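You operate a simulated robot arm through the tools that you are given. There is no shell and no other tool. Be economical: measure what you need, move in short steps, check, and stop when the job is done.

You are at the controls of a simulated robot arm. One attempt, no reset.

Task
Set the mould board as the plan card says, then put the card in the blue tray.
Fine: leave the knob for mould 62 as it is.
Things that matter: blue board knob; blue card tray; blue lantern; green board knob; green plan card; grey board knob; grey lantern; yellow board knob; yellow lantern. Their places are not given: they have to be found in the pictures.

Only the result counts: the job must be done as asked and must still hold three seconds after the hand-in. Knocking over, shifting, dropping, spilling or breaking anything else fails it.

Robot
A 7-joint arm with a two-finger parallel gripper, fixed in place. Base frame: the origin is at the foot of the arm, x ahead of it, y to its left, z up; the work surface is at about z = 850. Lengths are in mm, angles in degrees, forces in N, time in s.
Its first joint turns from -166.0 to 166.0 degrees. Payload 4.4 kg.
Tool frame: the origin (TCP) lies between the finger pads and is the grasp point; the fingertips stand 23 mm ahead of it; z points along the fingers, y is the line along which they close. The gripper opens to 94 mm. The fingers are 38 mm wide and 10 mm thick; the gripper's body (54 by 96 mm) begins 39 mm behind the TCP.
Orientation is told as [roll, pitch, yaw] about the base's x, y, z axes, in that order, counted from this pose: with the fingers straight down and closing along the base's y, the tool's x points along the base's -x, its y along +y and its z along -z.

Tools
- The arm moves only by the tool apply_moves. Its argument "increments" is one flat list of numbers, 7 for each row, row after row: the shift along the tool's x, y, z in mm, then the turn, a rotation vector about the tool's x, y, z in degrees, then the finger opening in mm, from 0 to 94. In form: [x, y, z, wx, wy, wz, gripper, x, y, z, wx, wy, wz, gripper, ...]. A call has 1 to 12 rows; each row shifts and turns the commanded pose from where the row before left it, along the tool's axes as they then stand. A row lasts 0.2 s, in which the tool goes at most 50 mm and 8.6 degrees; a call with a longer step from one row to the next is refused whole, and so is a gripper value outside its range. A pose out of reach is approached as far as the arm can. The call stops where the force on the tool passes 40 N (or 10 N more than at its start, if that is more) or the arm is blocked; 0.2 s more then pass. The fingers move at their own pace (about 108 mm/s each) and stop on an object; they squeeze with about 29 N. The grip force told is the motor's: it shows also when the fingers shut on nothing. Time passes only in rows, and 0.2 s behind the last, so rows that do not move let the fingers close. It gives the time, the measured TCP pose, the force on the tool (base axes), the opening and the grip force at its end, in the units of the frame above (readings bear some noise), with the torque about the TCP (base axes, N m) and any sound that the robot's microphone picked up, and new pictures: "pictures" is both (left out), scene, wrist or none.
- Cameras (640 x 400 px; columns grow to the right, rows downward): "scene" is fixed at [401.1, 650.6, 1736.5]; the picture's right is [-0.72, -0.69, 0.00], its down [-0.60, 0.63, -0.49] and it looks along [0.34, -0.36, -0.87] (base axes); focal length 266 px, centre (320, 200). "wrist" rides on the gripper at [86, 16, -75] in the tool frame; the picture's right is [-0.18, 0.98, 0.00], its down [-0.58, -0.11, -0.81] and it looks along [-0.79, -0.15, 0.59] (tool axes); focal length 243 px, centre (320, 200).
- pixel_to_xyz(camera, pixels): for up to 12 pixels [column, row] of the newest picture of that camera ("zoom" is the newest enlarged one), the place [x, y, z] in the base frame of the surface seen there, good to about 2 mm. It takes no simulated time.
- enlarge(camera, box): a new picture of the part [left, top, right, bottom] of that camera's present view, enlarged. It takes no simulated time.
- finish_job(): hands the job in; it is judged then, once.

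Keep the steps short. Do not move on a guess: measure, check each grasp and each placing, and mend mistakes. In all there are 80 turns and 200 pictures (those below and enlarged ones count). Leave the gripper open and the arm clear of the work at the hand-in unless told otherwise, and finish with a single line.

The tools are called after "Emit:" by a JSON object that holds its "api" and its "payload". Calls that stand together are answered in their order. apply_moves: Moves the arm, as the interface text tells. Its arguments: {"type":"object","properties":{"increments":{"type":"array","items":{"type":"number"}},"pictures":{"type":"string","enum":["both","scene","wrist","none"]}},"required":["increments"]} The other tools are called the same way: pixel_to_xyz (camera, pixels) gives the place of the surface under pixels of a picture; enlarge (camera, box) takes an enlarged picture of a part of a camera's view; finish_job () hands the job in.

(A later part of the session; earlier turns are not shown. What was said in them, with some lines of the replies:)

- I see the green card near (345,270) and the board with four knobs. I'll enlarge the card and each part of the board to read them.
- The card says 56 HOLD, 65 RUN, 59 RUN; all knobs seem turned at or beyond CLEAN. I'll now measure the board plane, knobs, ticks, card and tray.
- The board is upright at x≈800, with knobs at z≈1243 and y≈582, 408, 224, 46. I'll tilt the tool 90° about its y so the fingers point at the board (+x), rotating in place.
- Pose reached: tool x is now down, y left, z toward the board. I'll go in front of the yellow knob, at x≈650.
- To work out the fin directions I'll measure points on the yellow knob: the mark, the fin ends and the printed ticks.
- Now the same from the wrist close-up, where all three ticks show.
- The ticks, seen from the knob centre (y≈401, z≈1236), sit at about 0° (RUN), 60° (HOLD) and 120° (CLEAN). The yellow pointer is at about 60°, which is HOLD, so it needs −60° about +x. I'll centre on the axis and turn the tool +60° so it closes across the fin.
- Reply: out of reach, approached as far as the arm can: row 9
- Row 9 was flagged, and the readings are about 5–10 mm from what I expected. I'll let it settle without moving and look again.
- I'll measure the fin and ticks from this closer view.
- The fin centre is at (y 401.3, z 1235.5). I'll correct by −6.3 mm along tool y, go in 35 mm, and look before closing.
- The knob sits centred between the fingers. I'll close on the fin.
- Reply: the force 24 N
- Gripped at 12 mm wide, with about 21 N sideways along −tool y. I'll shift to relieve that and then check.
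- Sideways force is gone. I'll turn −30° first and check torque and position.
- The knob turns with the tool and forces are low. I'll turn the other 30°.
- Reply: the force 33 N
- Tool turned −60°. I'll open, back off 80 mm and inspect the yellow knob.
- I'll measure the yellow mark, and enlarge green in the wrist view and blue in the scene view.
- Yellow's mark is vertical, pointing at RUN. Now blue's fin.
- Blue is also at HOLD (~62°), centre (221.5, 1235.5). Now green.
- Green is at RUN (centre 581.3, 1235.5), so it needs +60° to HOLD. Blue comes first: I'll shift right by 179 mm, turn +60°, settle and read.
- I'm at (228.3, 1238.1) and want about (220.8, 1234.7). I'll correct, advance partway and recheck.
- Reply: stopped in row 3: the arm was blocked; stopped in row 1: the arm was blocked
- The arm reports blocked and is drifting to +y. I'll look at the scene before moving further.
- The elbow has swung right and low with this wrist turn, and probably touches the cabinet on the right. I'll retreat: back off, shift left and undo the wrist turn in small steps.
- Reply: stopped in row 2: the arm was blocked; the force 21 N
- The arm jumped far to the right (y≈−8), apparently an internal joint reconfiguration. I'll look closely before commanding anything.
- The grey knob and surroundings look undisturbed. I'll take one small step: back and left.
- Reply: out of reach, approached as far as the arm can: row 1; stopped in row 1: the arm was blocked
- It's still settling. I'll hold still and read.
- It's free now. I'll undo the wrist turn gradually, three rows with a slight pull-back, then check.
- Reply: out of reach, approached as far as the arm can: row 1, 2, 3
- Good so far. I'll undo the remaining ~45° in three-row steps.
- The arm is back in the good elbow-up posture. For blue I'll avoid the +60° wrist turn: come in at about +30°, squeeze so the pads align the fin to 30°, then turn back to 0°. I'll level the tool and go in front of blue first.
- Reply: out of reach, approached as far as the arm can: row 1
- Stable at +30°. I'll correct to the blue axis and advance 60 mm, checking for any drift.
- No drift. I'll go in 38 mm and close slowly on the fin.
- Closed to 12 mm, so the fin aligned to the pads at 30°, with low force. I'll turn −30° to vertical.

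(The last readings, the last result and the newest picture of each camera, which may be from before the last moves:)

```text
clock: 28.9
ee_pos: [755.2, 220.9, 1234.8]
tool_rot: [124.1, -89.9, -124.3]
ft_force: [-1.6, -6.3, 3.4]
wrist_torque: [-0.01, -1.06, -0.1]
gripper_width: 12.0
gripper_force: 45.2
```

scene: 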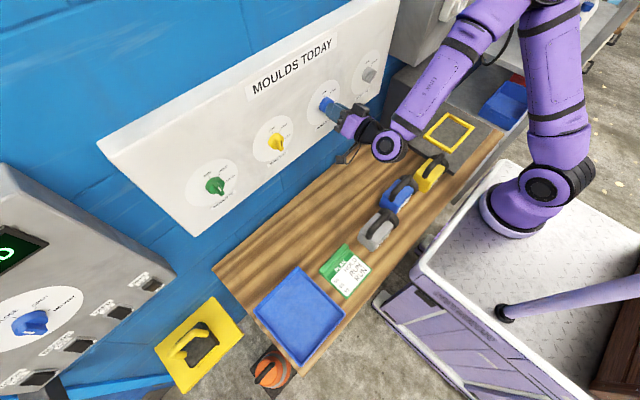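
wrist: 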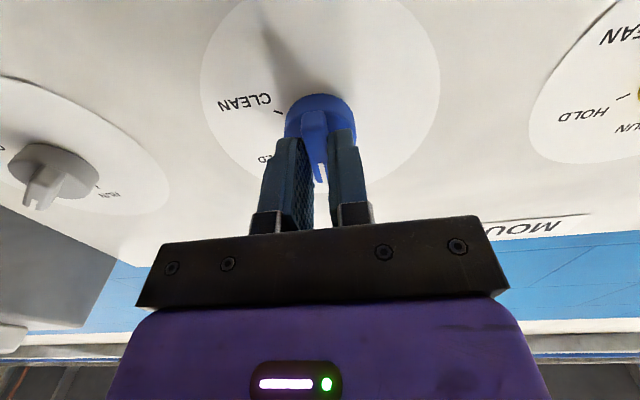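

I'll open, back off 80 mm and inspect blue.

Emit:
{"api": "apply_moves", "payload": {"increments": [0, 0, 0, 0, 0, 0, 30, 0, 0, 0, 0, 0, 0, 94, 0, 0, 0, 0, 0, 0, 94, 0, 0, -40, 0, 0, 0, 94, 0, 0, -40, 0, 0, 0, 94, 0, 0, 0, 0, 0, 0, 94]}}

Emit:
{"api": "enlarge", "payload": {"camera": "scene", "box": [300, 75, 364, 135]}}

```text
clock: 30.3
ee_pos: [674.6, 220.9, 1235.5]
tool_rot: [106.8, -89.9, -106.8]
ft_force: [0.2, -0.5, 0.8]
wrist_torque: [-0.01, -0.01, 0.01]
gripper_width: 94.1
gripper_force: 0.1
```

scene: 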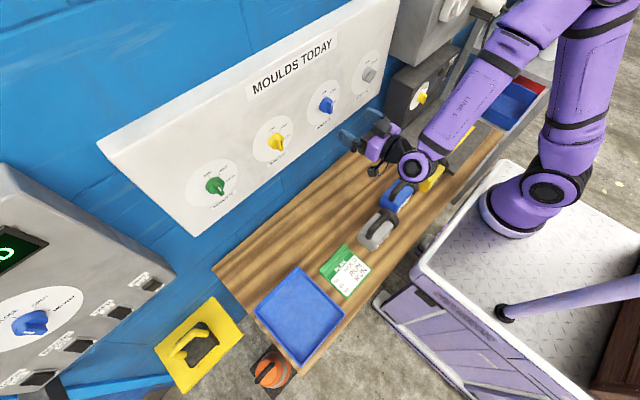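
wrist: 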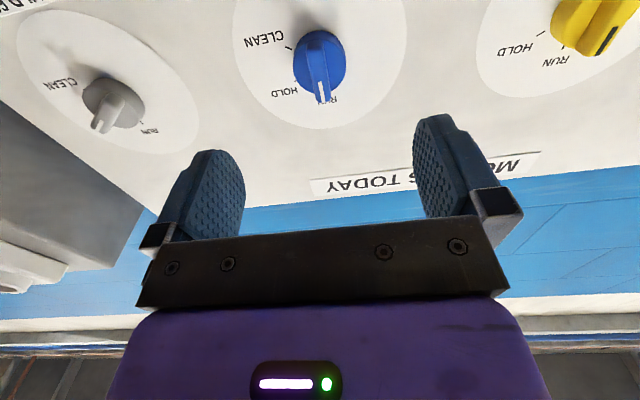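

```text
6.67 times, centred on (332, 105) of scene
```

zoom: 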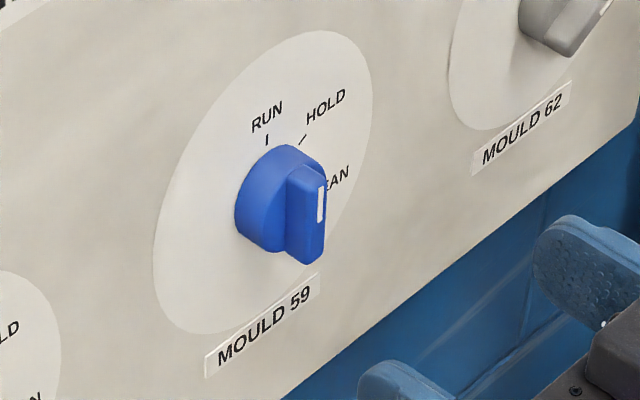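

Blue points to RUN, and grey is unchanged. Now green: I'll move 360 mm left in front of it.

Emit:
{"api": "apply_moves", "payload": {"increments": [0, 45, 0, 0, 0, 0, 94, 0, 45, 0, 0, 0, 0, 94, 0, 45, 0, 0, 0, 0, 94, 0, 45, 0, 0, 0, 0, 94, 0, 45, 0, 0, 0, 0, 94, 0, 45, 0, 0, 0, 0, 94, 0, 45, 0, 0, 0, 0, 94, 0, 45, 0, 0, 0, 0, 94, 0, 0, 0, 0, 0, 0, 94]}}

Emit:
{"api": "enlarge", "payload": {"camera": "wrist", "box": [240, 0, 400, 110]}}

```text
clock: 32.3
ee_pos: [674.7, 581.9, 1234.6]
tool_rot: [95.1, -89.8, -95.2]
ft_force: [0.0, -0.2, -0.1]
wrist_torque: [-0.02, -0.02, 0.0]
gripper_width: 94.0
gripper_force: 0.0
```

scene: 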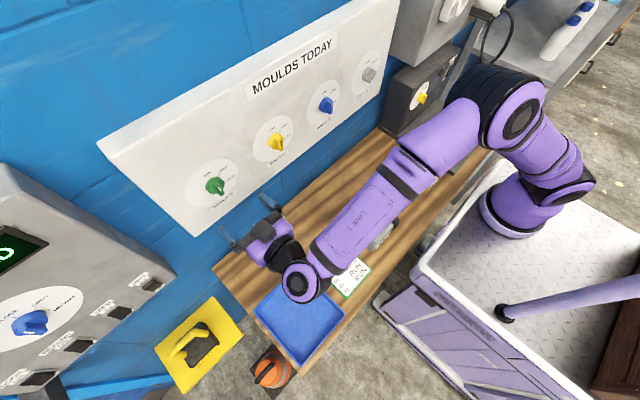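
wrist: 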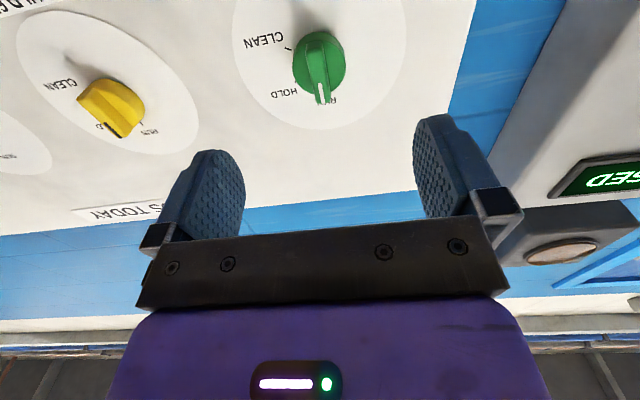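

```text
3.64 times, centred on (320, 55) of wrist
```

zoom: 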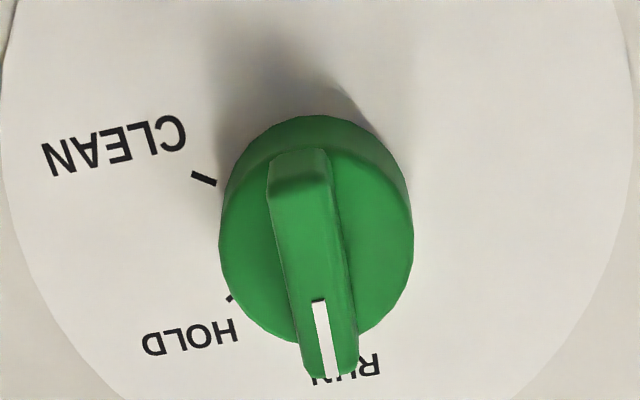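

Aligned on green. Before gripping I'll advance to x≈725 and test the wrist turn in free space, +30° first.

Emit:
{"api": "apply_moves", "payload": {"increments": [0, -0.5, 25, 0, 0, 0, 94, 0, 0, 25, 0, 0, 0, 94, 0, 0, 0, 0, 0, 7.5, 94, 0, 0, 0, 0, 0, 7.5, 94, 0, 0, 0, 0, 0, 7.5, 94, 0, 0, 0, 0, 0, 7.5, 94, 0, 0, 0, 0, 0, 0, 94], "pictures": "scene"}}

```text
clock: 33.9
ee_pos: [725.1, 579.9, 1236.0]
tool_rot: [90.0, -59.9, -90.2]
ft_force: [-0.6, -0.6, -0.4]
wrist_torque: [-0.01, 0.0, 0.0]
gripper_width: 93.8
gripper_force: 0.1
```

scene: 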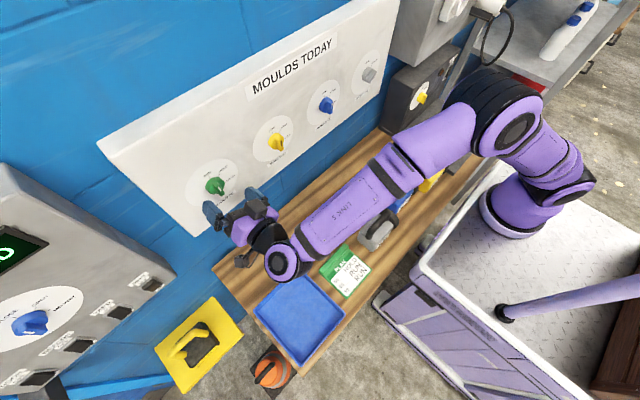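

Emit:
{"api": "apply_moves", "payload": {"increments": [0, 0, 0, 0, 0, 7.5, 94, 0, 0, 0, 0, 0, 7.5, 94, 0, 0, 0, 0, 0, 7.5, 94, 0, 0, 0, 0, 0, 7.5, 94, 0, 0, 0, 0, 0, 0, 94], "pictures": "scene"}}

```text
clock: 35.1
ee_pos: [725.2, 578.8, 1235.4]
tool_rot: [90.1, -29.7, -90.2]
ft_force: [0.5, -0.1, 0.5]
wrist_torque: [0.01, 0.0, 0.0]
gripper_width: 93.8
gripper_force: 0.1
```

scene: 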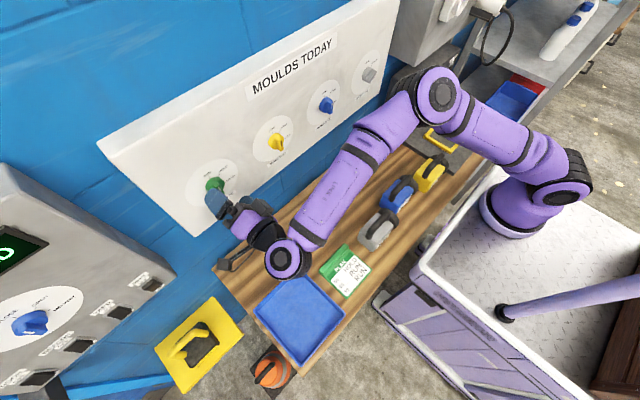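

The +60° turn works here without drift. I'll go back to +30°, correct +1.7 mm in y, go in, squeeze so the fin aligns to 30°, then turn the rest.

Emit:
{"api": "apply_moves", "payload": {"increments": [0, 0, 0, 0, 0, -7.5, 94, 0, 0, 0, 0, 0, -7.5, 94, 0, 0, 0, 0, 0, -7.5, 94, 0, 0, 0, 0, 0, -7.5, 94, 0.8, 1.4, 0, 0, 0, 0, 94, 0, 0, 0, 0, 0, 0, 94], "pictures": "wrist"}}

```text
clock: 36.5
ee_pos: [725.0, 581.5, 1234.9]
tool_rot: [90.1, -59.8, -90.2]
ft_force: [0.2, -0.5, -0.4]
wrist_torque: [-0.02, -0.01, 0.01]
gripper_width: 94.0
gripper_force: 0.1
```

wrist: 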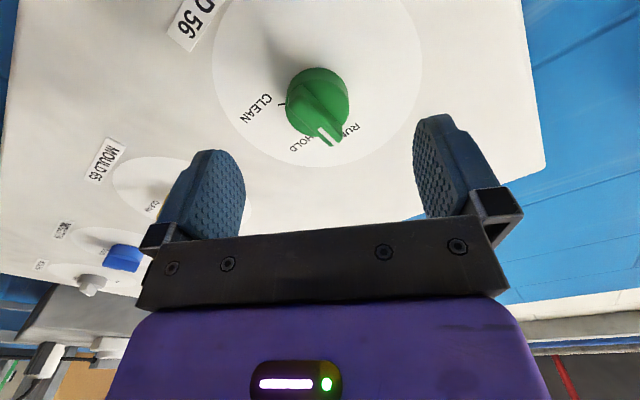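

Centred. I'll advance 30 mm and close.

Emit:
{"api": "apply_moves", "payload": {"increments": [0, 0, 15, 0, 0, 0, 94, 0, 0, 15, 0, 0, 0, 94, 0, 0, 0, 0, 0, 0, 60, 0, 0, 0, 0, 0, 0, 40, 0, 0, 0, 0, 0, 0, 25, 0, 0, 0, 0, 0, 0, 0, 0, 0, 0, 0, 0, 0, 0, 0, 0, 0, 0, 0, 0, 0], "pictures": "wrist"}}

```text
clock: 38.3
ee_pos: [756.4, 581.2, 1232.6]
tool_rot: [89.9, -59.9, -90.1]
ft_force: [-10.8, -20.4, -17.3]
wrist_torque: [0.02, -0.71, -0.89]
gripper_width: 11.8
gripper_force: 44.9
```

wrist: 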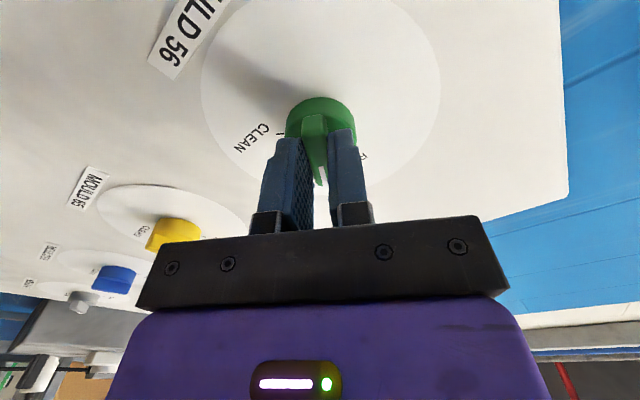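

Aligned at 11.8 mm with about 26 N along −tool y. I'll relieve that and turn the first 15°.

Emit:
{"api": "apply_moves", "payload": {"increments": [0.3, -2.2, -0.7, 0, 0, 0, 0, 0, 0, 0, 0, 0, 7.5, 0, 0, 0, 0, 0, 0, 7.5, 0], "pictures": "none"}}

```text
clock: 39.1
ee_pos: [757.1, 581.0, 1234.0]
tool_rot: [90.1, -44.7, -90.1]
ft_force: [12.6, 3.8, -1.5]
wrist_torque: [-0.02, 0.95, 1.05]
gripper_width: 11.8
gripper_force: 44.9
```

Emit:
{"api": "apply_moves", "payload": {"increments": [0, 0, 0, 0, 0, 7.5, 0, 0, 0, 0, 0, 0, 7.5, 0, 0, 0, 0, 0, 0, 1, 0, 0, 0, 0, 0, 0, 0, 0]}}

```text
clock: 40.1
ee_pos: [756.6, 581.1, 1234.2]
tool_rot: [90.1, -28.8, -90.2]
ft_force: [23.5, 17.8, 17.0]
wrist_torque: [0.0, -0.3, 0.31]
gripper_width: 12.0
gripper_force: 45.1
```

scene: 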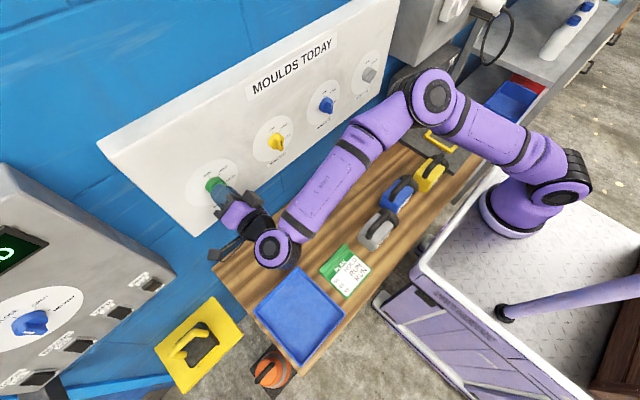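
wrist: 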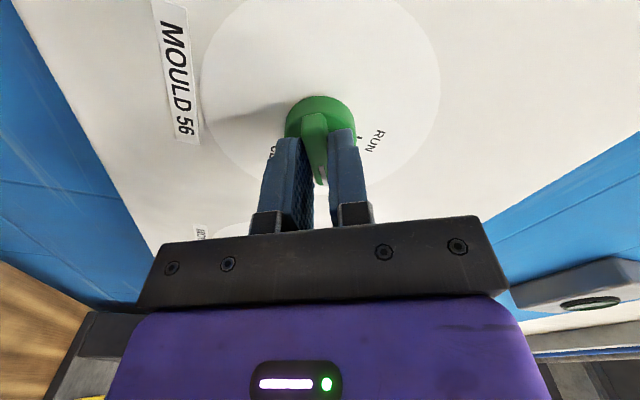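

At about +61°, i.e. HOLD. I'll relieve the side force slightly, open, back off and inspect.

Emit:
{"api": "apply_moves", "payload": {"increments": [0, 1.5, 1, 0, 0, 0, 0, 0, 0, 0, 0, 0, 0, 30, 0, 0, 0, 0, 0, 0, 94, 0, 0, 0, 0, 0, 0, 94, 0, 0, -30, 0, 0, 0, 94, 0, 0, -20, 0, 0, 0, 94, 0, 0, 0, 0, 0, 0, 94]}}

Emit:
{"api": "enlarge", "payload": {"camera": "wrist", "box": [250, 30, 378, 150]}}

```text
clock: 41.7
ee_pos: [704.8, 580.7, 1235.6]
tool_rot: [90.0, -28.8, -90.0]
ft_force: [0.3, 0.3, 0.4]
wrist_torque: [-0.01, -0.01, 0.02]
gripper_width: 94.0
gripper_force: 0.0
```

scene: 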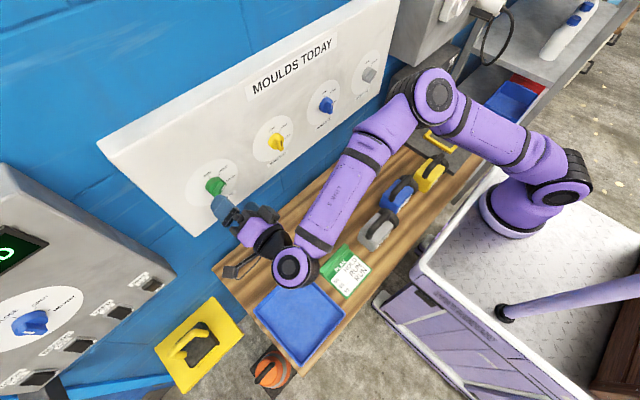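
wrist: 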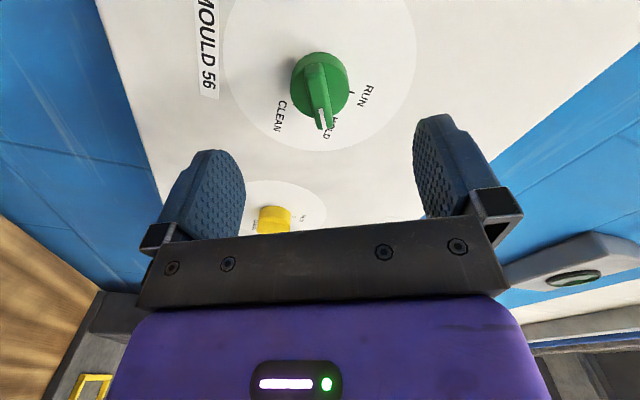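

```text
3.33 times, centred on (314, 90) of wrist
```

zoom: 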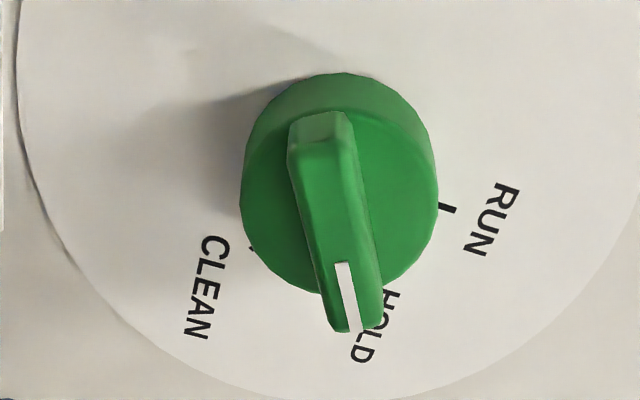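

Green points at HOLD. Now I'll unwind the wrist and pull away from the board.

Emit:
{"api": "apply_moves", "payload": {"increments": [0, 0, -20, 0, 0, -7.7, 94, 0, 0, -10, 0, 0, -7.7, 94, 0, 0, -10, 0, 0, -7.7, 94, 0, 0, 0, 0, 0, -7.7, 94, 0, 0, 0, 0, 0, -7.7, 94, 0, 0, 0, 0, 0, -7.7, 94, 0, 0, 0, 0, 0, -7.6, 94, 0, 0, 0, 0, 0, -7.4, 94, 0, 0, 0, 0, 0, 0, 94], "pictures": "scene"}}

```text
clock: 43.7
ee_pos: [665.4, 580.5, 1235.8]
tool_rot: [-99.3, -89.9, 99.2]
ft_force: [0.2, 0.4, 0.7]
wrist_torque: [-0.02, 0.01, 0.0]
gripper_width: 93.9
gripper_force: 0.0
```

scene: 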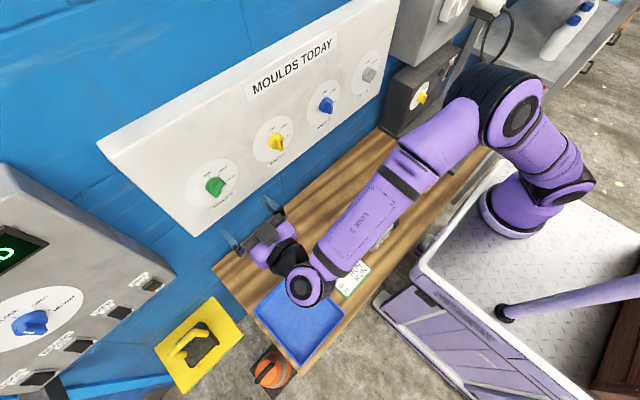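

Now I'll turn the fingers back down (+90° about tool y) in place.

Emit:
{"api": "apply_moves", "payload": {"increments": [0, 0, -10, 0, 8.2, 0, 94, 0, 0, -10, 0, 8.2, 0, 94, 0, 0, 0, 0, 8.2, 0, 94, 0, 0, 0, 0, 8.2, 0, 94, 0, 0, 0, 0, 8.2, 0, 94, 0, 0, 0, 0, 8.2, 0, 94, 0, 0, 0, 0, 8.2, 0, 94, 0, 0, 0, 0, 8.2, 0, 94, 0, 0, 0, 0, 8.2, 0, 94, 0, 0, 0, 0, 8.2, 0, 94, 0, 0, 0, 0, 8.0, 0, 94, 0, 0, 0, 0, 0, 0, 94], "pictures": "scene"}}

```text
clock: 46.3
ee_pos: [646.2, 580.8, 1237.5]
tool_rot: [0.0, 0.1, -0.1]
ft_force: [-0.3, -0.4, 0.2]
wrist_torque: [0.01, -0.02, -0.01]
gripper_width: 94.0
gripper_force: 0.1
```

scene: 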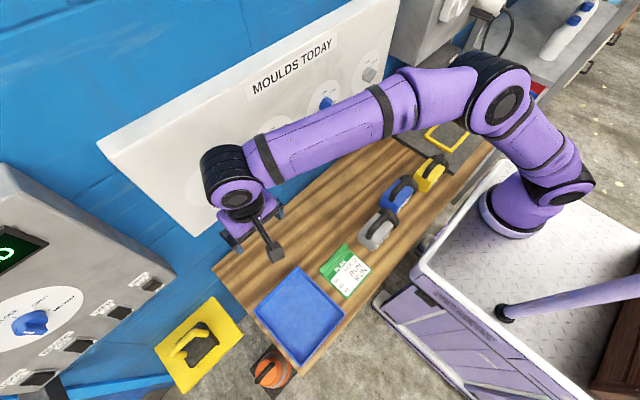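

The card and tray are clear of the arm in the scene view. I'll enlarge and measure the card's ridge and edges.

Emit:
{"api": "enlarge", "payload": {"camera": "scene", "box": [240, 235, 400, 375]}}

Emit:
{"api": "enlarge", "payload": {"camera": "scene", "box": [310, 235, 380, 305]}}

Emit:
{"api": "pixel_to_xyz", "payload": {"camera": "zoom", "pixels": [[318, 52], [338, 75], [175, 208], [190, 225], [260, 125], [275, 140], [250, 155], [350, 90], [470, 200], [330, 360], [215, 230], [335, 105]]}}

```text
2.86 times, centred on (320, 305) of scene
```

zoom: 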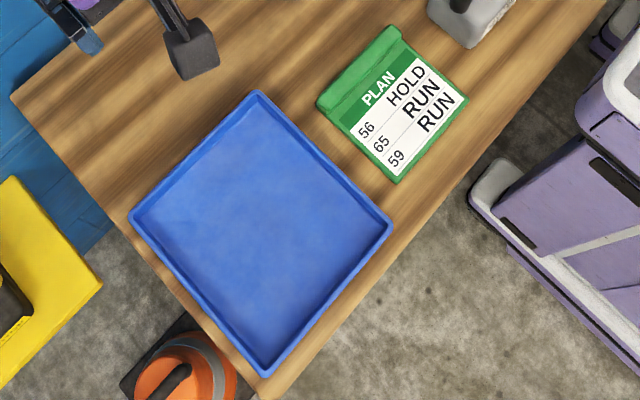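

```text
5.71 times, centred on (345, 270) of scene
```

zoom: 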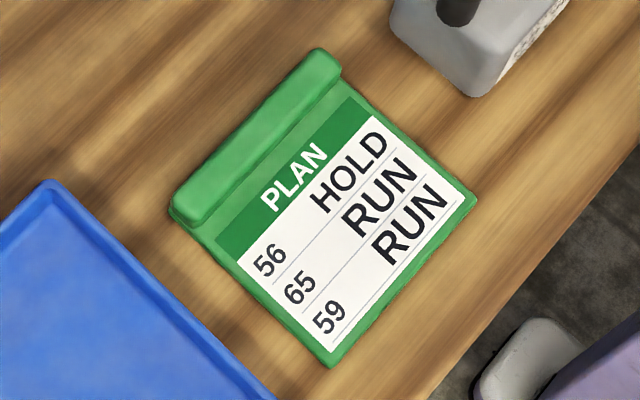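

```text
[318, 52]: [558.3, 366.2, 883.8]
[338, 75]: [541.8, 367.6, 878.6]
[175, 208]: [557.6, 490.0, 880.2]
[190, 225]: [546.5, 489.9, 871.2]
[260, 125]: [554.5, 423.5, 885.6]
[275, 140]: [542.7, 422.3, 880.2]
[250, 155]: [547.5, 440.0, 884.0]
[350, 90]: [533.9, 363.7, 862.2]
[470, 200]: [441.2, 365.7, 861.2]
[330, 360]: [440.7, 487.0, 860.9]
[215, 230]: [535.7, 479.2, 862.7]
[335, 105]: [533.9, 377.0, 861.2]
```

The card's ridge runs along y (366–490) at x≈542–560, top z 885; the plate is at z 861 and the card centre at y≈428. The tray spans about x 412–610, y 527–715. I'll move above the ridge, then turn the wrist +90° so the fingers close along x.

Emit:
{"api": "apply_moves", "payload": {"increments": [15.9, -25.6, 31, 0, 0, 0, 94, 15.9, -25.6, 31, 0, 0, 0, 94, 15.9, -25.6, 31, 0, 0, 0, 94, 15.9, -25.6, 31, 0, 0, 0, 94, 15.9, -25.6, 31, 0, 0, 0, 94, 15.7, -25.8, 31, 0, 0, 0, 94], "pictures": "none"}}

Emit:
{"api": "apply_moves", "payload": {"increments": [0, 0, 0, 0, 0, 8.2, 94, 0, 0, 0, 0, 0, 8.2, 94, 0, 0, 0, 0, 0, 8.2, 94, 0, 0, 0, 0, 0, 8.2, 94, 0, 0, 0, 0, 0, 8.2, 94, 0, 0, 0, 0, 0, 8.2, 94, 0, 0, 0, 0, 0, 8.2, 94, 0, 0, 0, 0, 0, 8.2, 94, 0, 0, 0, 0, 0, 8.2, 94, 0, 0, 0, 0, 0, 8.2, 94, 0, 0, 0, 0, 0, 8.0, 94, 0, 0, 0, 0, 0, 0, 94]}}

```text
clock: 47.7
ee_pos: [549.6, 427.1, 1050.6]
tool_rot: [0.1, 0.1, -0.1]
ft_force: [0.4, 0.3, 0.2]
wrist_torque: [-0.02, 0.01, 0.01]
gripper_width: 93.9
gripper_force: 0.1
```

```text
clock: 50.3
ee_pos: [551.0, 426.5, 1050.6]
tool_rot: [0.0, -0.2, -90.2]
ft_force: [0.0, -0.3, 0.1]
wrist_torque: [0.0, 0.01, 0.01]
gripper_width: 94.1
gripper_force: 0.0
```

scene: 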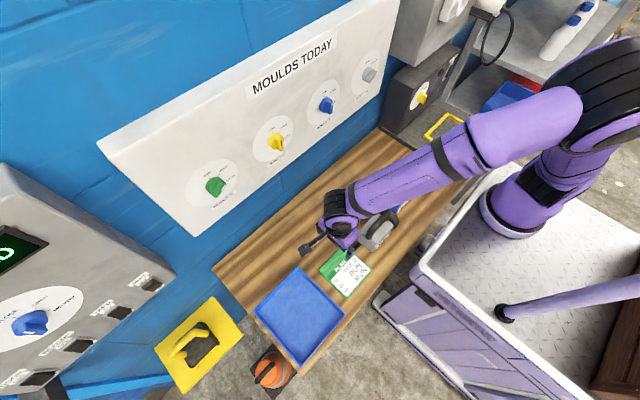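
wrist: 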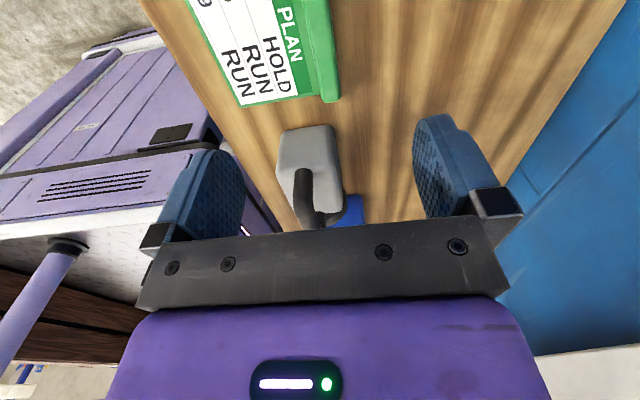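

I'm over the ridge. I'll check the lantern clearance and descend 125 mm.

Emit:
{"api": "pixel_to_xyz", "payload": {"camera": "wrist", "pixels": [[310, 130], [310, 170], [315, 205], [332, 90], [318, 50]]}}

Emit:
{"api": "apply_moves", "payload": {"increments": [0, 0, 42, 0, 0, 0, 94, 0, 0, 42, 0, 0, 0, 94, 0, 0, 41, 0, 0, 0, 94, 0, 0, 0, 0, 0, 0, 94]}}

```text
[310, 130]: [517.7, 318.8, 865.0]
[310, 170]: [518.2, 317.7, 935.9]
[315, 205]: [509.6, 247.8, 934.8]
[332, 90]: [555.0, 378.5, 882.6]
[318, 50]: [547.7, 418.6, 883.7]
```

```text
clock: 51.3
ee_pos: [550.7, 425.7, 925.5]
tool_rot: [0.1, -0.1, -90.1]
ft_force: [-0.9, 0.3, -0.4]
wrist_torque: [0.0, -0.02, -0.01]
gripper_width: 93.9
gripper_force: 0.1
```

scene: 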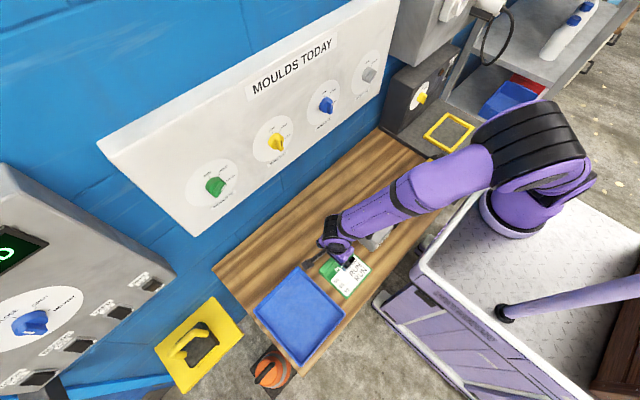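
wrist: 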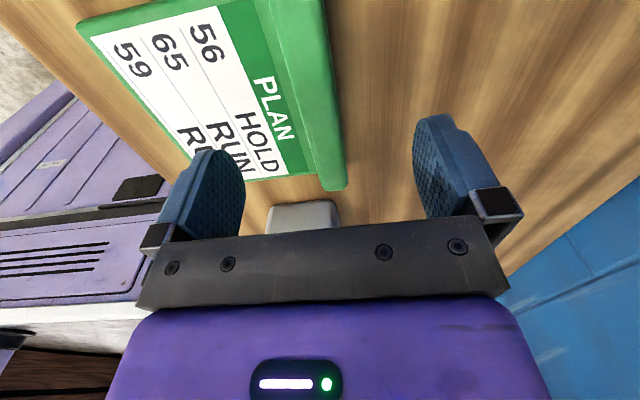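

Clear. I'll descend 36 mm with the tips just above the plate and close on the ridge.

Emit:
{"api": "apply_moves", "payload": {"increments": [0, 0, 20, 0, 0, 0, 94, 0, 0, 16, 0, 0, 0, 94, 0, 0, 0, 0, 0, 0, 50, 0, 0, 0, 0, 0, 0, 30, 0, 0, 0, 0, 0, 0, 0, 0, 0, 0, 0, 0, 0, 0, 0, 0, 0, 0, 0, 0, 0]}}

```text
clock: 52.9
ee_pos: [550.7, 426.4, 890.2]
tool_rot: [-0.1, -0.1, -90.0]
ft_force: [0.1, 0.6, 0.2]
wrist_torque: [-0.02, 0.0, 0.02]
gripper_width: 21.2
gripper_force: 28.6
```

scene: 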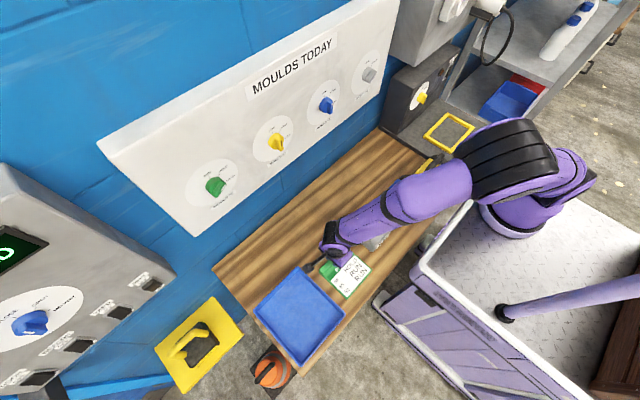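
wrist: 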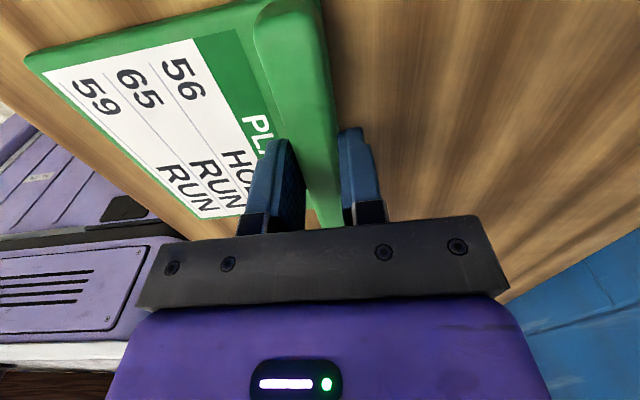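

Gripped at 21 mm. I'll lift 70 mm and check the hold.

Emit:
{"api": "apply_moves", "payload": {"increments": [0, 0, -10, 0, 0, 0, 0, 0, 0, -20, 0, 0, 0, 0, 0, 0, -20, 0, 0, 0, 0, 0, 0, -20, 0, 0, 0, 0, 0, 0, 0, 0, 0, 0, 0]}}

```text
clock: 54.1
ee_pos: [551.1, 427.2, 959.9]
tool_rot: [-0.1, -0.1, -90.1]
ft_force: [0.4, 0.3, 0.5]
wrist_torque: [0.0, 0.02, 0.01]
gripper_width: 0.1
gripper_force: 29.2
```

scene: 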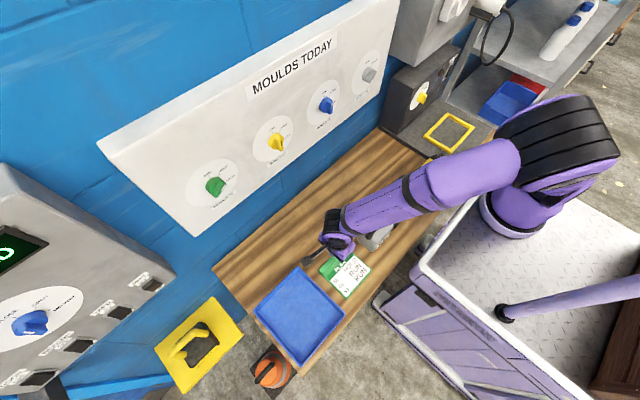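
wrist: 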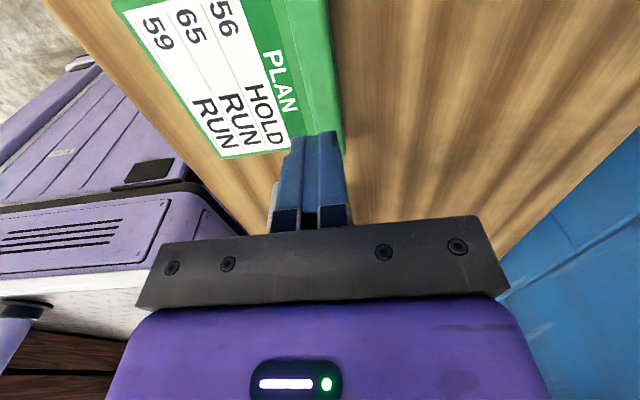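

The fingers slipped off the ridge top; the card stayed on the bench. I'll re-measure the ridge and card.

Emit:
{"api": "enlarge", "payload": {"camera": "wrist", "box": [220, 0, 380, 160]}}

Emit:
{"api": "pixel_to_xyz", "payload": {"camera": "wrist", "pixels": [[342, 135], [338, 60], [330, 0], [318, 60], [303, 60], [295, 60], [310, 20], [290, 110], [228, 155], [345, 152], [325, 60], [297, 30]]}}

```text
2.50 times, centred on (300, 80) of wrist
```

zoom: 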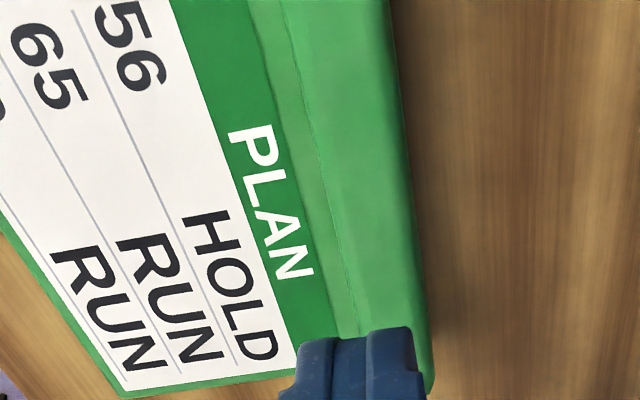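

```text
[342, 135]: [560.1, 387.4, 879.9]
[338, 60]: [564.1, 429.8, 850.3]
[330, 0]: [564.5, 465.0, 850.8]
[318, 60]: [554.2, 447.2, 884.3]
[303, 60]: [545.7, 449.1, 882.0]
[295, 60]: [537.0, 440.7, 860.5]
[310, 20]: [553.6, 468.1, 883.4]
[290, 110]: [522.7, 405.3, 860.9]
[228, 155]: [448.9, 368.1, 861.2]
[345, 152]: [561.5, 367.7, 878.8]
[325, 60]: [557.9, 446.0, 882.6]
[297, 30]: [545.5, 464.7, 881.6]
```

The card hasn't moved (ridge x 541–562). I'll open, descend until the tips nearly touch the plate (TCP≈885), re-grip and lift very slowly.

Emit:
{"api": "apply_moves", "payload": {"increments": [0, 0, 0, 0, 0, 0, 94, 0, 0, 0, 0, 0, 0, 94, 0, 0, 0, 0, 0, 0, 94, 0, 0.5, 30, 0, 0, 0, 70, 0, 0, 30, 0, 0, 0, 70, 0, 0, 10, 0, 0, 0, 70, 0, 0, 3, 0, 0, 0, 70, 0, 0, 1, 0, 0, 0, 70, 0, 0, 0, 0, 0, 0, 70], "pictures": "wrist"}}

```text
clock: 56.1
ee_pos: [551.5, 428.0, 885.1]
tool_rot: [0.0, -0.1, -90.2]
ft_force: [-0.2, -0.1, 0.7]
wrist_torque: [0.0, -0.02, 0.02]
gripper_width: 70.0
gripper_force: 0.1
```

wrist: 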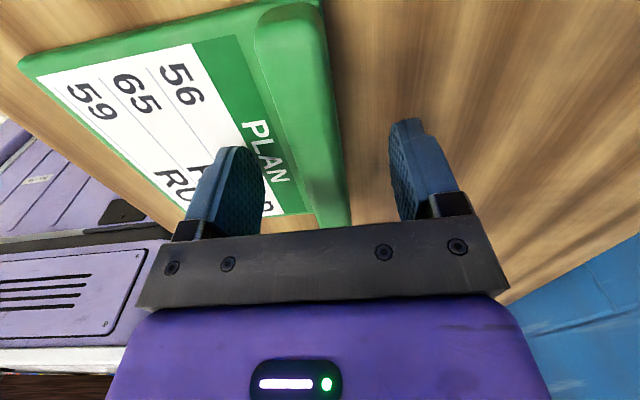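

No contact yet. I'll go down 1.5 mm more, close, and lift slowly by 6 mm.

Emit:
{"api": "apply_moves", "payload": {"increments": [0, 0, 0.8, 0, 0, 0, 70, 0, 0, 0.7, 0, 0, 0, 70, 0, 0, 0, 0, 0, 0, 30, 0, 0, 0, 0, 0, 0, 0, 0, 0, 0, 0, 0, 0, 0, 0, 0, 0, 0, 0, 0, 0, 0, 0, -2, 0, 0, 0, 0, 0, 0, -2, 0, 0, 0, 0, 0, 0, -2, 0, 0, 0, 0], "pictures": "wrist"}}

```text
clock: 58.1
ee_pos: [549.9, 427.4, 890.8]
tool_rot: [-0.1, -0.1, -90.2]
ft_force: [0.6, -1.7, -1.3]
wrist_torque: [0.0, -0.03, 0.02]
gripper_width: 21.6
gripper_force: 28.6
```

wrist: 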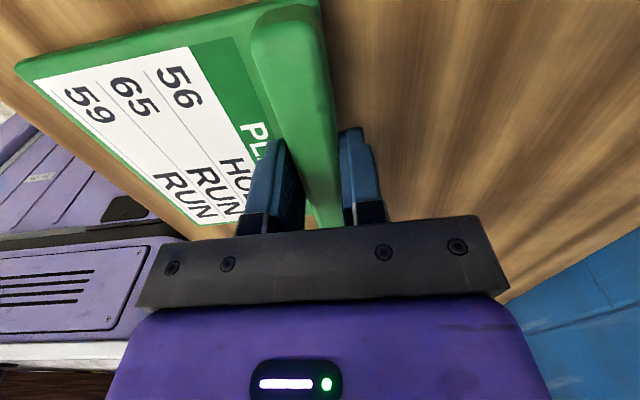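

It still holds at 21.6 mm with about 1.3 N of load. I'll lift 12 mm more slowly and check the card height.

Emit:
{"api": "apply_moves", "payload": {"increments": [0, 0, -2, 0, 0, 0, 0, 0, 0, -2, 0, 0, 0, 0, 0, 0, -2, 0, 0, 0, 0, 0, 0, -2, 0, 0, 0, 0, 0, 0, -2, 0, 0, 0, 0, 0, 0, -2, 0, 0, 0, 0]}}

Emit:
{"api": "pixel_to_xyz", "payload": {"camera": "wrist", "pixels": [[30, 75], [100, 130], [190, 215], [270, 30], [290, 60], [225, 60]]}}

```text
clock: 59.5
ee_pos: [551.6, 427.3, 902.2]
tool_rot: [0.1, -0.1, -90.1]
ft_force: [0.4, -0.2, -0.7]
wrist_torque: [0.0, -0.04, 0.02]
gripper_width: 21.3
gripper_force: 29.4
```

scene: 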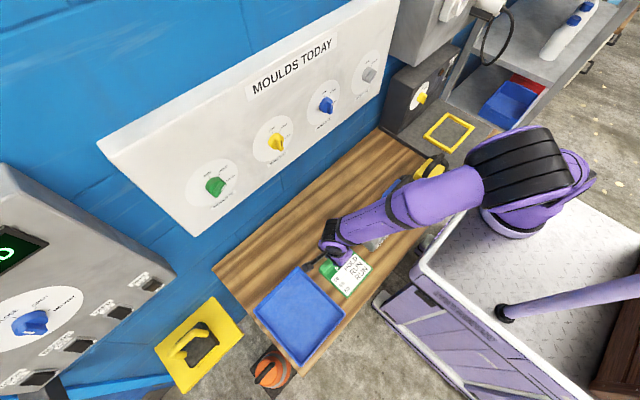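
wrist: 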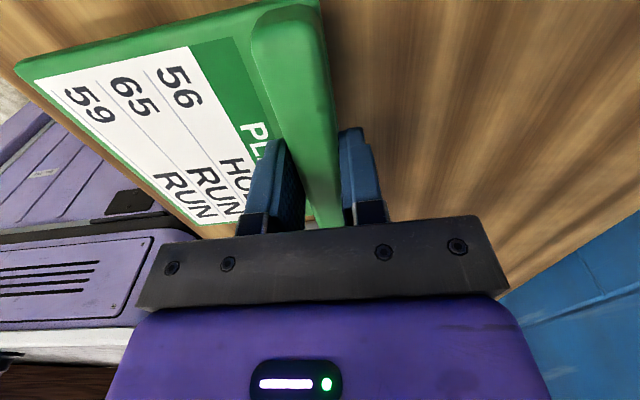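

```text
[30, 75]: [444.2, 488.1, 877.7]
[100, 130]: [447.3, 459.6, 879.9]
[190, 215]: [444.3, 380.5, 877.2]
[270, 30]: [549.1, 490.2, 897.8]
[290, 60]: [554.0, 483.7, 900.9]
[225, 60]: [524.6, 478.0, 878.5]
```

The card is lifted level (18 mm up). I'll continue slowly to TCP z≈945.

Emit:
{"api": "apply_moves", "payload": {"increments": [0, 0, -3, 0, 0, 0, 0, 0, 0, -5, 0, 0, 0, 0, 0, 0, -5, 0, 0, 0, 0, 0, 0, -5, 0, 0, 0, 0, 0, 0, -5, 0, 0, 0, 0, 0, 0, -5, 0, 0, 0, 0, 0, 0, -5, 0, 0, 0, 0, 0, 0, -5, 0, 0, 0, 0, 0, 0, -3, 0, 0, 0, 0, 0, 0, -2, 0, 0, 0, 0]}}

Emit:
{"api": "pixel_to_xyz", "payload": {"camera": "scene", "pixels": [[257, 309], [260, 307], [330, 268], [298, 269], [304, 362], [303, 366], [290, 320], [340, 325], [334, 325]]}}

```text
clock: 61.7
ee_pos: [552.0, 428.1, 944.5]
tool_rot: [0.0, 0.0, -90.1]
ft_force: [0.6, 0.4, -1.7]
wrist_torque: [0.01, -0.03, 0.04]
gripper_width: 21.7
gripper_force: 28.9
```

scene: 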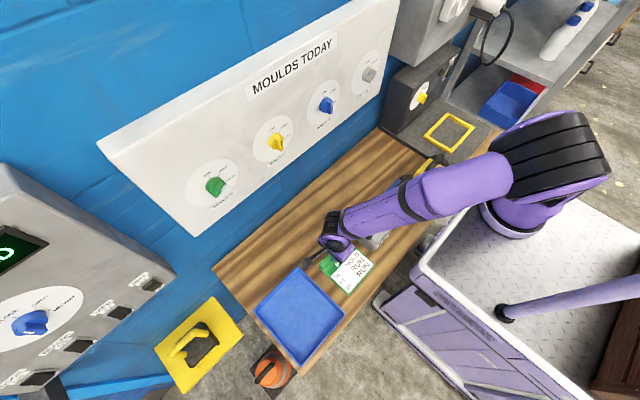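
wrist: 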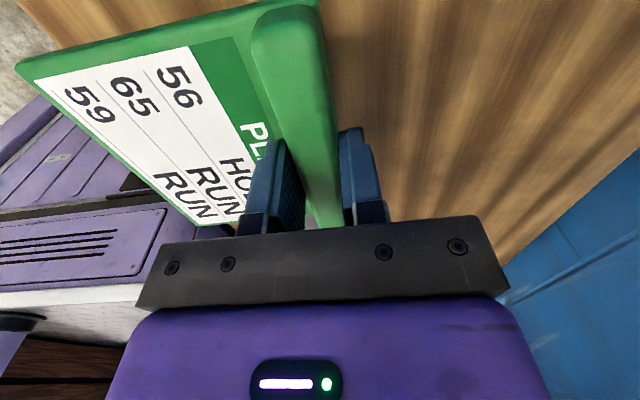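

```text
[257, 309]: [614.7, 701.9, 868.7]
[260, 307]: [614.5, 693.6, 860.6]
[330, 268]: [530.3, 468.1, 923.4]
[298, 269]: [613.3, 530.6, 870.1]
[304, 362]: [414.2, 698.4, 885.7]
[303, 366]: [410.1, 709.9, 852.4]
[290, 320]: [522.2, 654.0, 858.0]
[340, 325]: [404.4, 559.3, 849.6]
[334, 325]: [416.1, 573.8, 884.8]
```

The hold is steady. The tray is centred at about (513, 617), so I'll carry the card +189 mm in y and +8 mm in x.

Emit:
{"api": "apply_moves", "payload": {"increments": [10, 0, 0, 0, 0, 0, 0, 20, 1, 0, 0, 0, 0, 0, 20, 1, 0, 0, 0, 0, 0, 20, 1, 0, 0, 0, 0, 0, 20, 1, 0, 0, 0, 0, 0, 20, 1, 0, 0, 0, 0, 0, 20, 1, 0, 0, 0, 0, 0, 20, 1, 0, 0, 0, 0, 0, 20, 1, 0, 0, 0, 0, 0, 13, 0, 0, 0, 0, 0, 0, 6, 0, 0, 0, 0, 0, 0, 0, 0, 0, 0, 0, 0, 0]}}

```text
clock: 64.3
ee_pos: [558.7, 616.8, 945.5]
tool_rot: [-0.1, -0.2, -90.1]
ft_force: [-1.2, -0.9, -1.1]
wrist_torque: [0.04, -0.01, -0.01]
gripper_width: 21.3
gripper_force: 29.3
```

scene: 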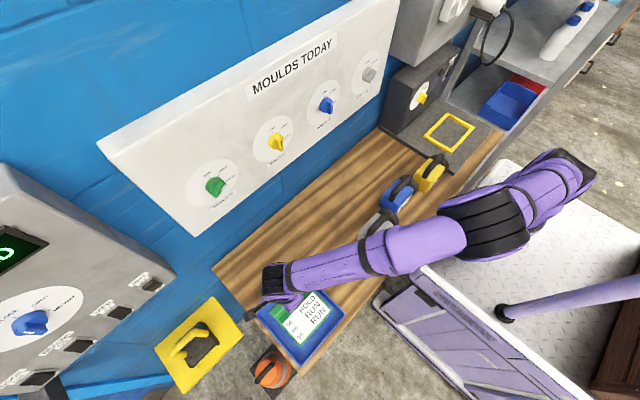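
wrist: 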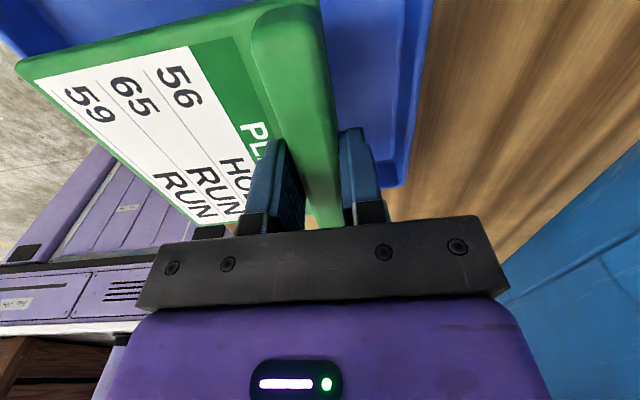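

It's over the tray. I'll lower 50 mm to just above the tray floor.

Emit:
{"api": "apply_moves", "payload": {"increments": [0, 0, 8, 0, 0, 0, 0, 0, 0, 8, 0, 0, 0, 0, 0, 0, 8, 0, 0, 0, 0, 0, 0, 8, 0, 0, 0, 0, 0, 0, 8, 0, 0, 0, 0, 0, 0, 6, 0, 0, 0, 0, 0, 0, 4, 0, 0, 0, 0, 0, 0, 1, 0, 0, 0, 0, 0, 0, 1, 0, 0, 0, 0, 0, 0, 1, 0, 0, 0, 0, 0, 0, 0, 0, 0, 0, 0]}}

Emit:
{"api": "pixel_to_xyz", "payload": {"camera": "wrist", "pixels": [[30, 75], [100, 130], [190, 215], [290, 60], [225, 60]]}}

```text
clock: 66.7
ee_pos: [560.4, 617.4, 892.9]
tool_rot: [-0.1, -0.1, -90.1]
ft_force: [0.5, 0.2, -1.6]
wrist_torque: [-0.03, -0.01, -0.01]
gripper_width: 21.4
gripper_force: 29.1
```

scene: 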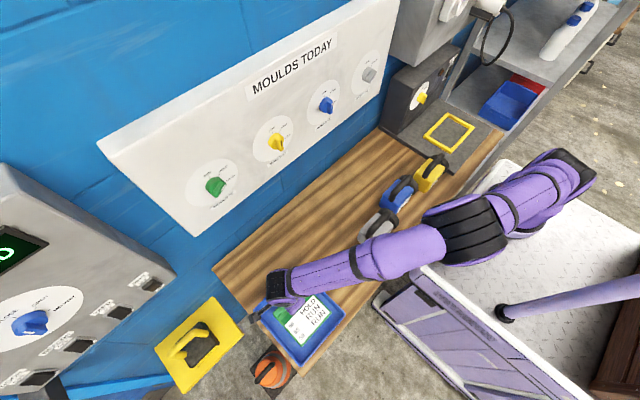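
wrist: 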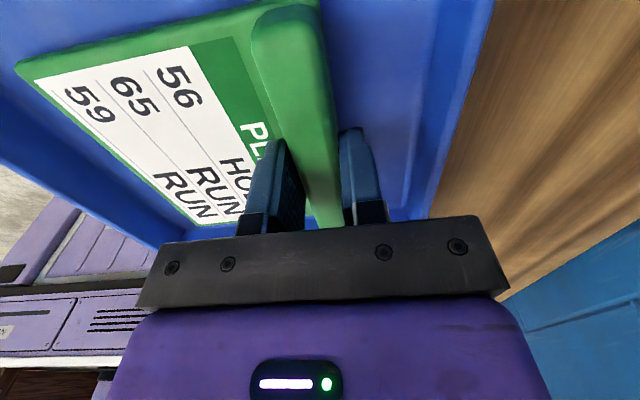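

```text
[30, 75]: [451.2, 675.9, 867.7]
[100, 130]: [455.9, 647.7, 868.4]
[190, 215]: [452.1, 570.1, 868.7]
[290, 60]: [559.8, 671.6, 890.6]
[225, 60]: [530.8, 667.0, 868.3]
```

The plate is right at the tray floor, and the card is inside on all sides. I'll go 1 mm more, open partway to 46 mm, and rise.

Emit:
{"api": "apply_moves", "payload": {"increments": [0, 0, 1, 0, 0, 0, 0, 0, 0, 0, 0, 0, 0, 30, 0, 0, 0, 0, 0, 0, 46, 0, 0, 0, 0, 0, 0, 46, 0, 0, -10, 0, 0, 0, 46, 0, 0, -30, 0, 0, 0, 46, 0, 0, -45, 0, 0, 0, 46, 0, 0, -45, 0, 0, 0, 94, 0, 0, -45, 0, 0, 0, 94, 0, 0, -45, 0, 0, 0, 94, 0, 0, 0, 0, 0, 0, 94]}}

```text
clock: 69.1
ee_pos: [559.0, 618.4, 1112.3]
tool_rot: [0.1, -0.1, -90.1]
ft_force: [0.8, -0.1, -0.1]
wrist_torque: [-0.02, 0.0, -0.01]
gripper_width: 94.0
gripper_force: 0.0
```

scene: 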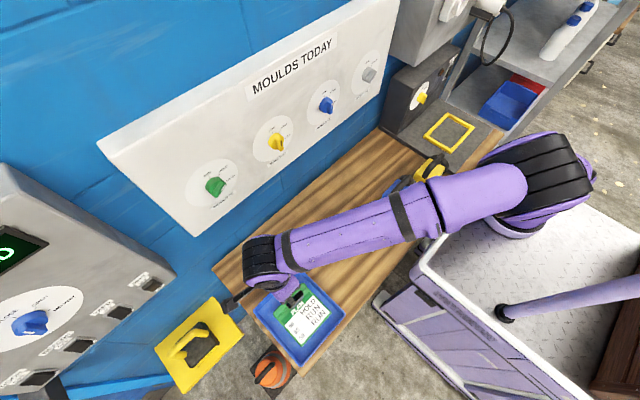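
wrist: 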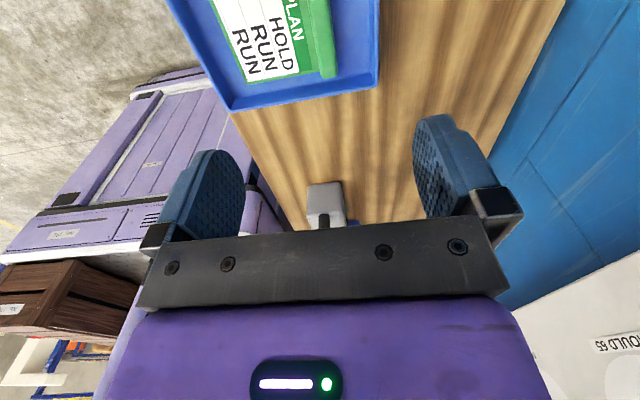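

The card lies in the tray. Last, I'll check the knobs.

Emit:
{"api": "enlarge", "payload": {"camera": "scene", "box": [280, 50, 400, 140]}}

Emit:
{"api": "enlarge", "payload": {"camera": "scene", "box": [180, 110, 300, 220]}}

Emit:
{"api": "pixel_to_xyz", "payload": {"camera": "zoom", "pixels": [[261, 261], [248, 280], [265, 265], [250, 284], [462, 180], [465, 190]]}}

```text
4.44 times, centred on (340, 95) of scene
```

zoom: 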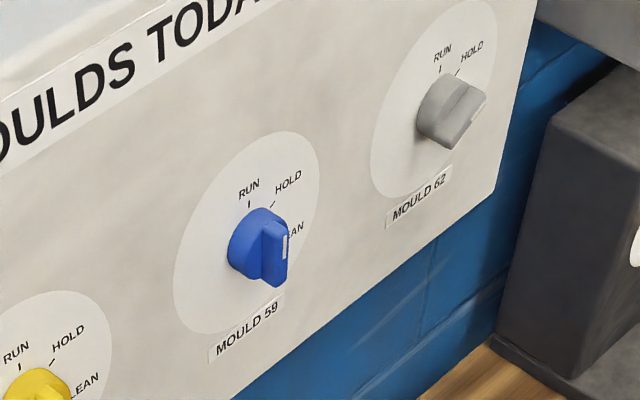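

```text
3.64 times, centred on (240, 165) of scene
```

zoom: 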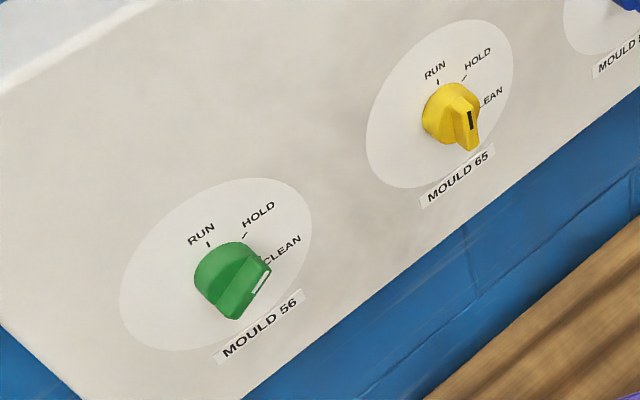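

```text
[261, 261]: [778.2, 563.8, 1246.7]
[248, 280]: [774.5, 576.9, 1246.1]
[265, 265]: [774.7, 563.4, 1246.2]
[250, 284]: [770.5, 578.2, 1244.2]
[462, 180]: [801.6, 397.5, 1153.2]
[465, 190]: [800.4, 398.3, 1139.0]
```

Green is at HOLD, yellow at RUN, blue at RUN and grey is unchanged. The card is in the tray, and the arm is clear with the gripper open, so I'm handing in.

Emit:
{"api": "finish_job", "payload": {}}

```text
The job is handed in.
```

The board is set to the plan card (56 HOLD, 65 RUN, 59 RUN, with 62 left as it was), the card is in the blue tray, and the job is handed in; the arm was blocked twice while turning the blue knob and swung off course, but I saw nothing moved or damaged.
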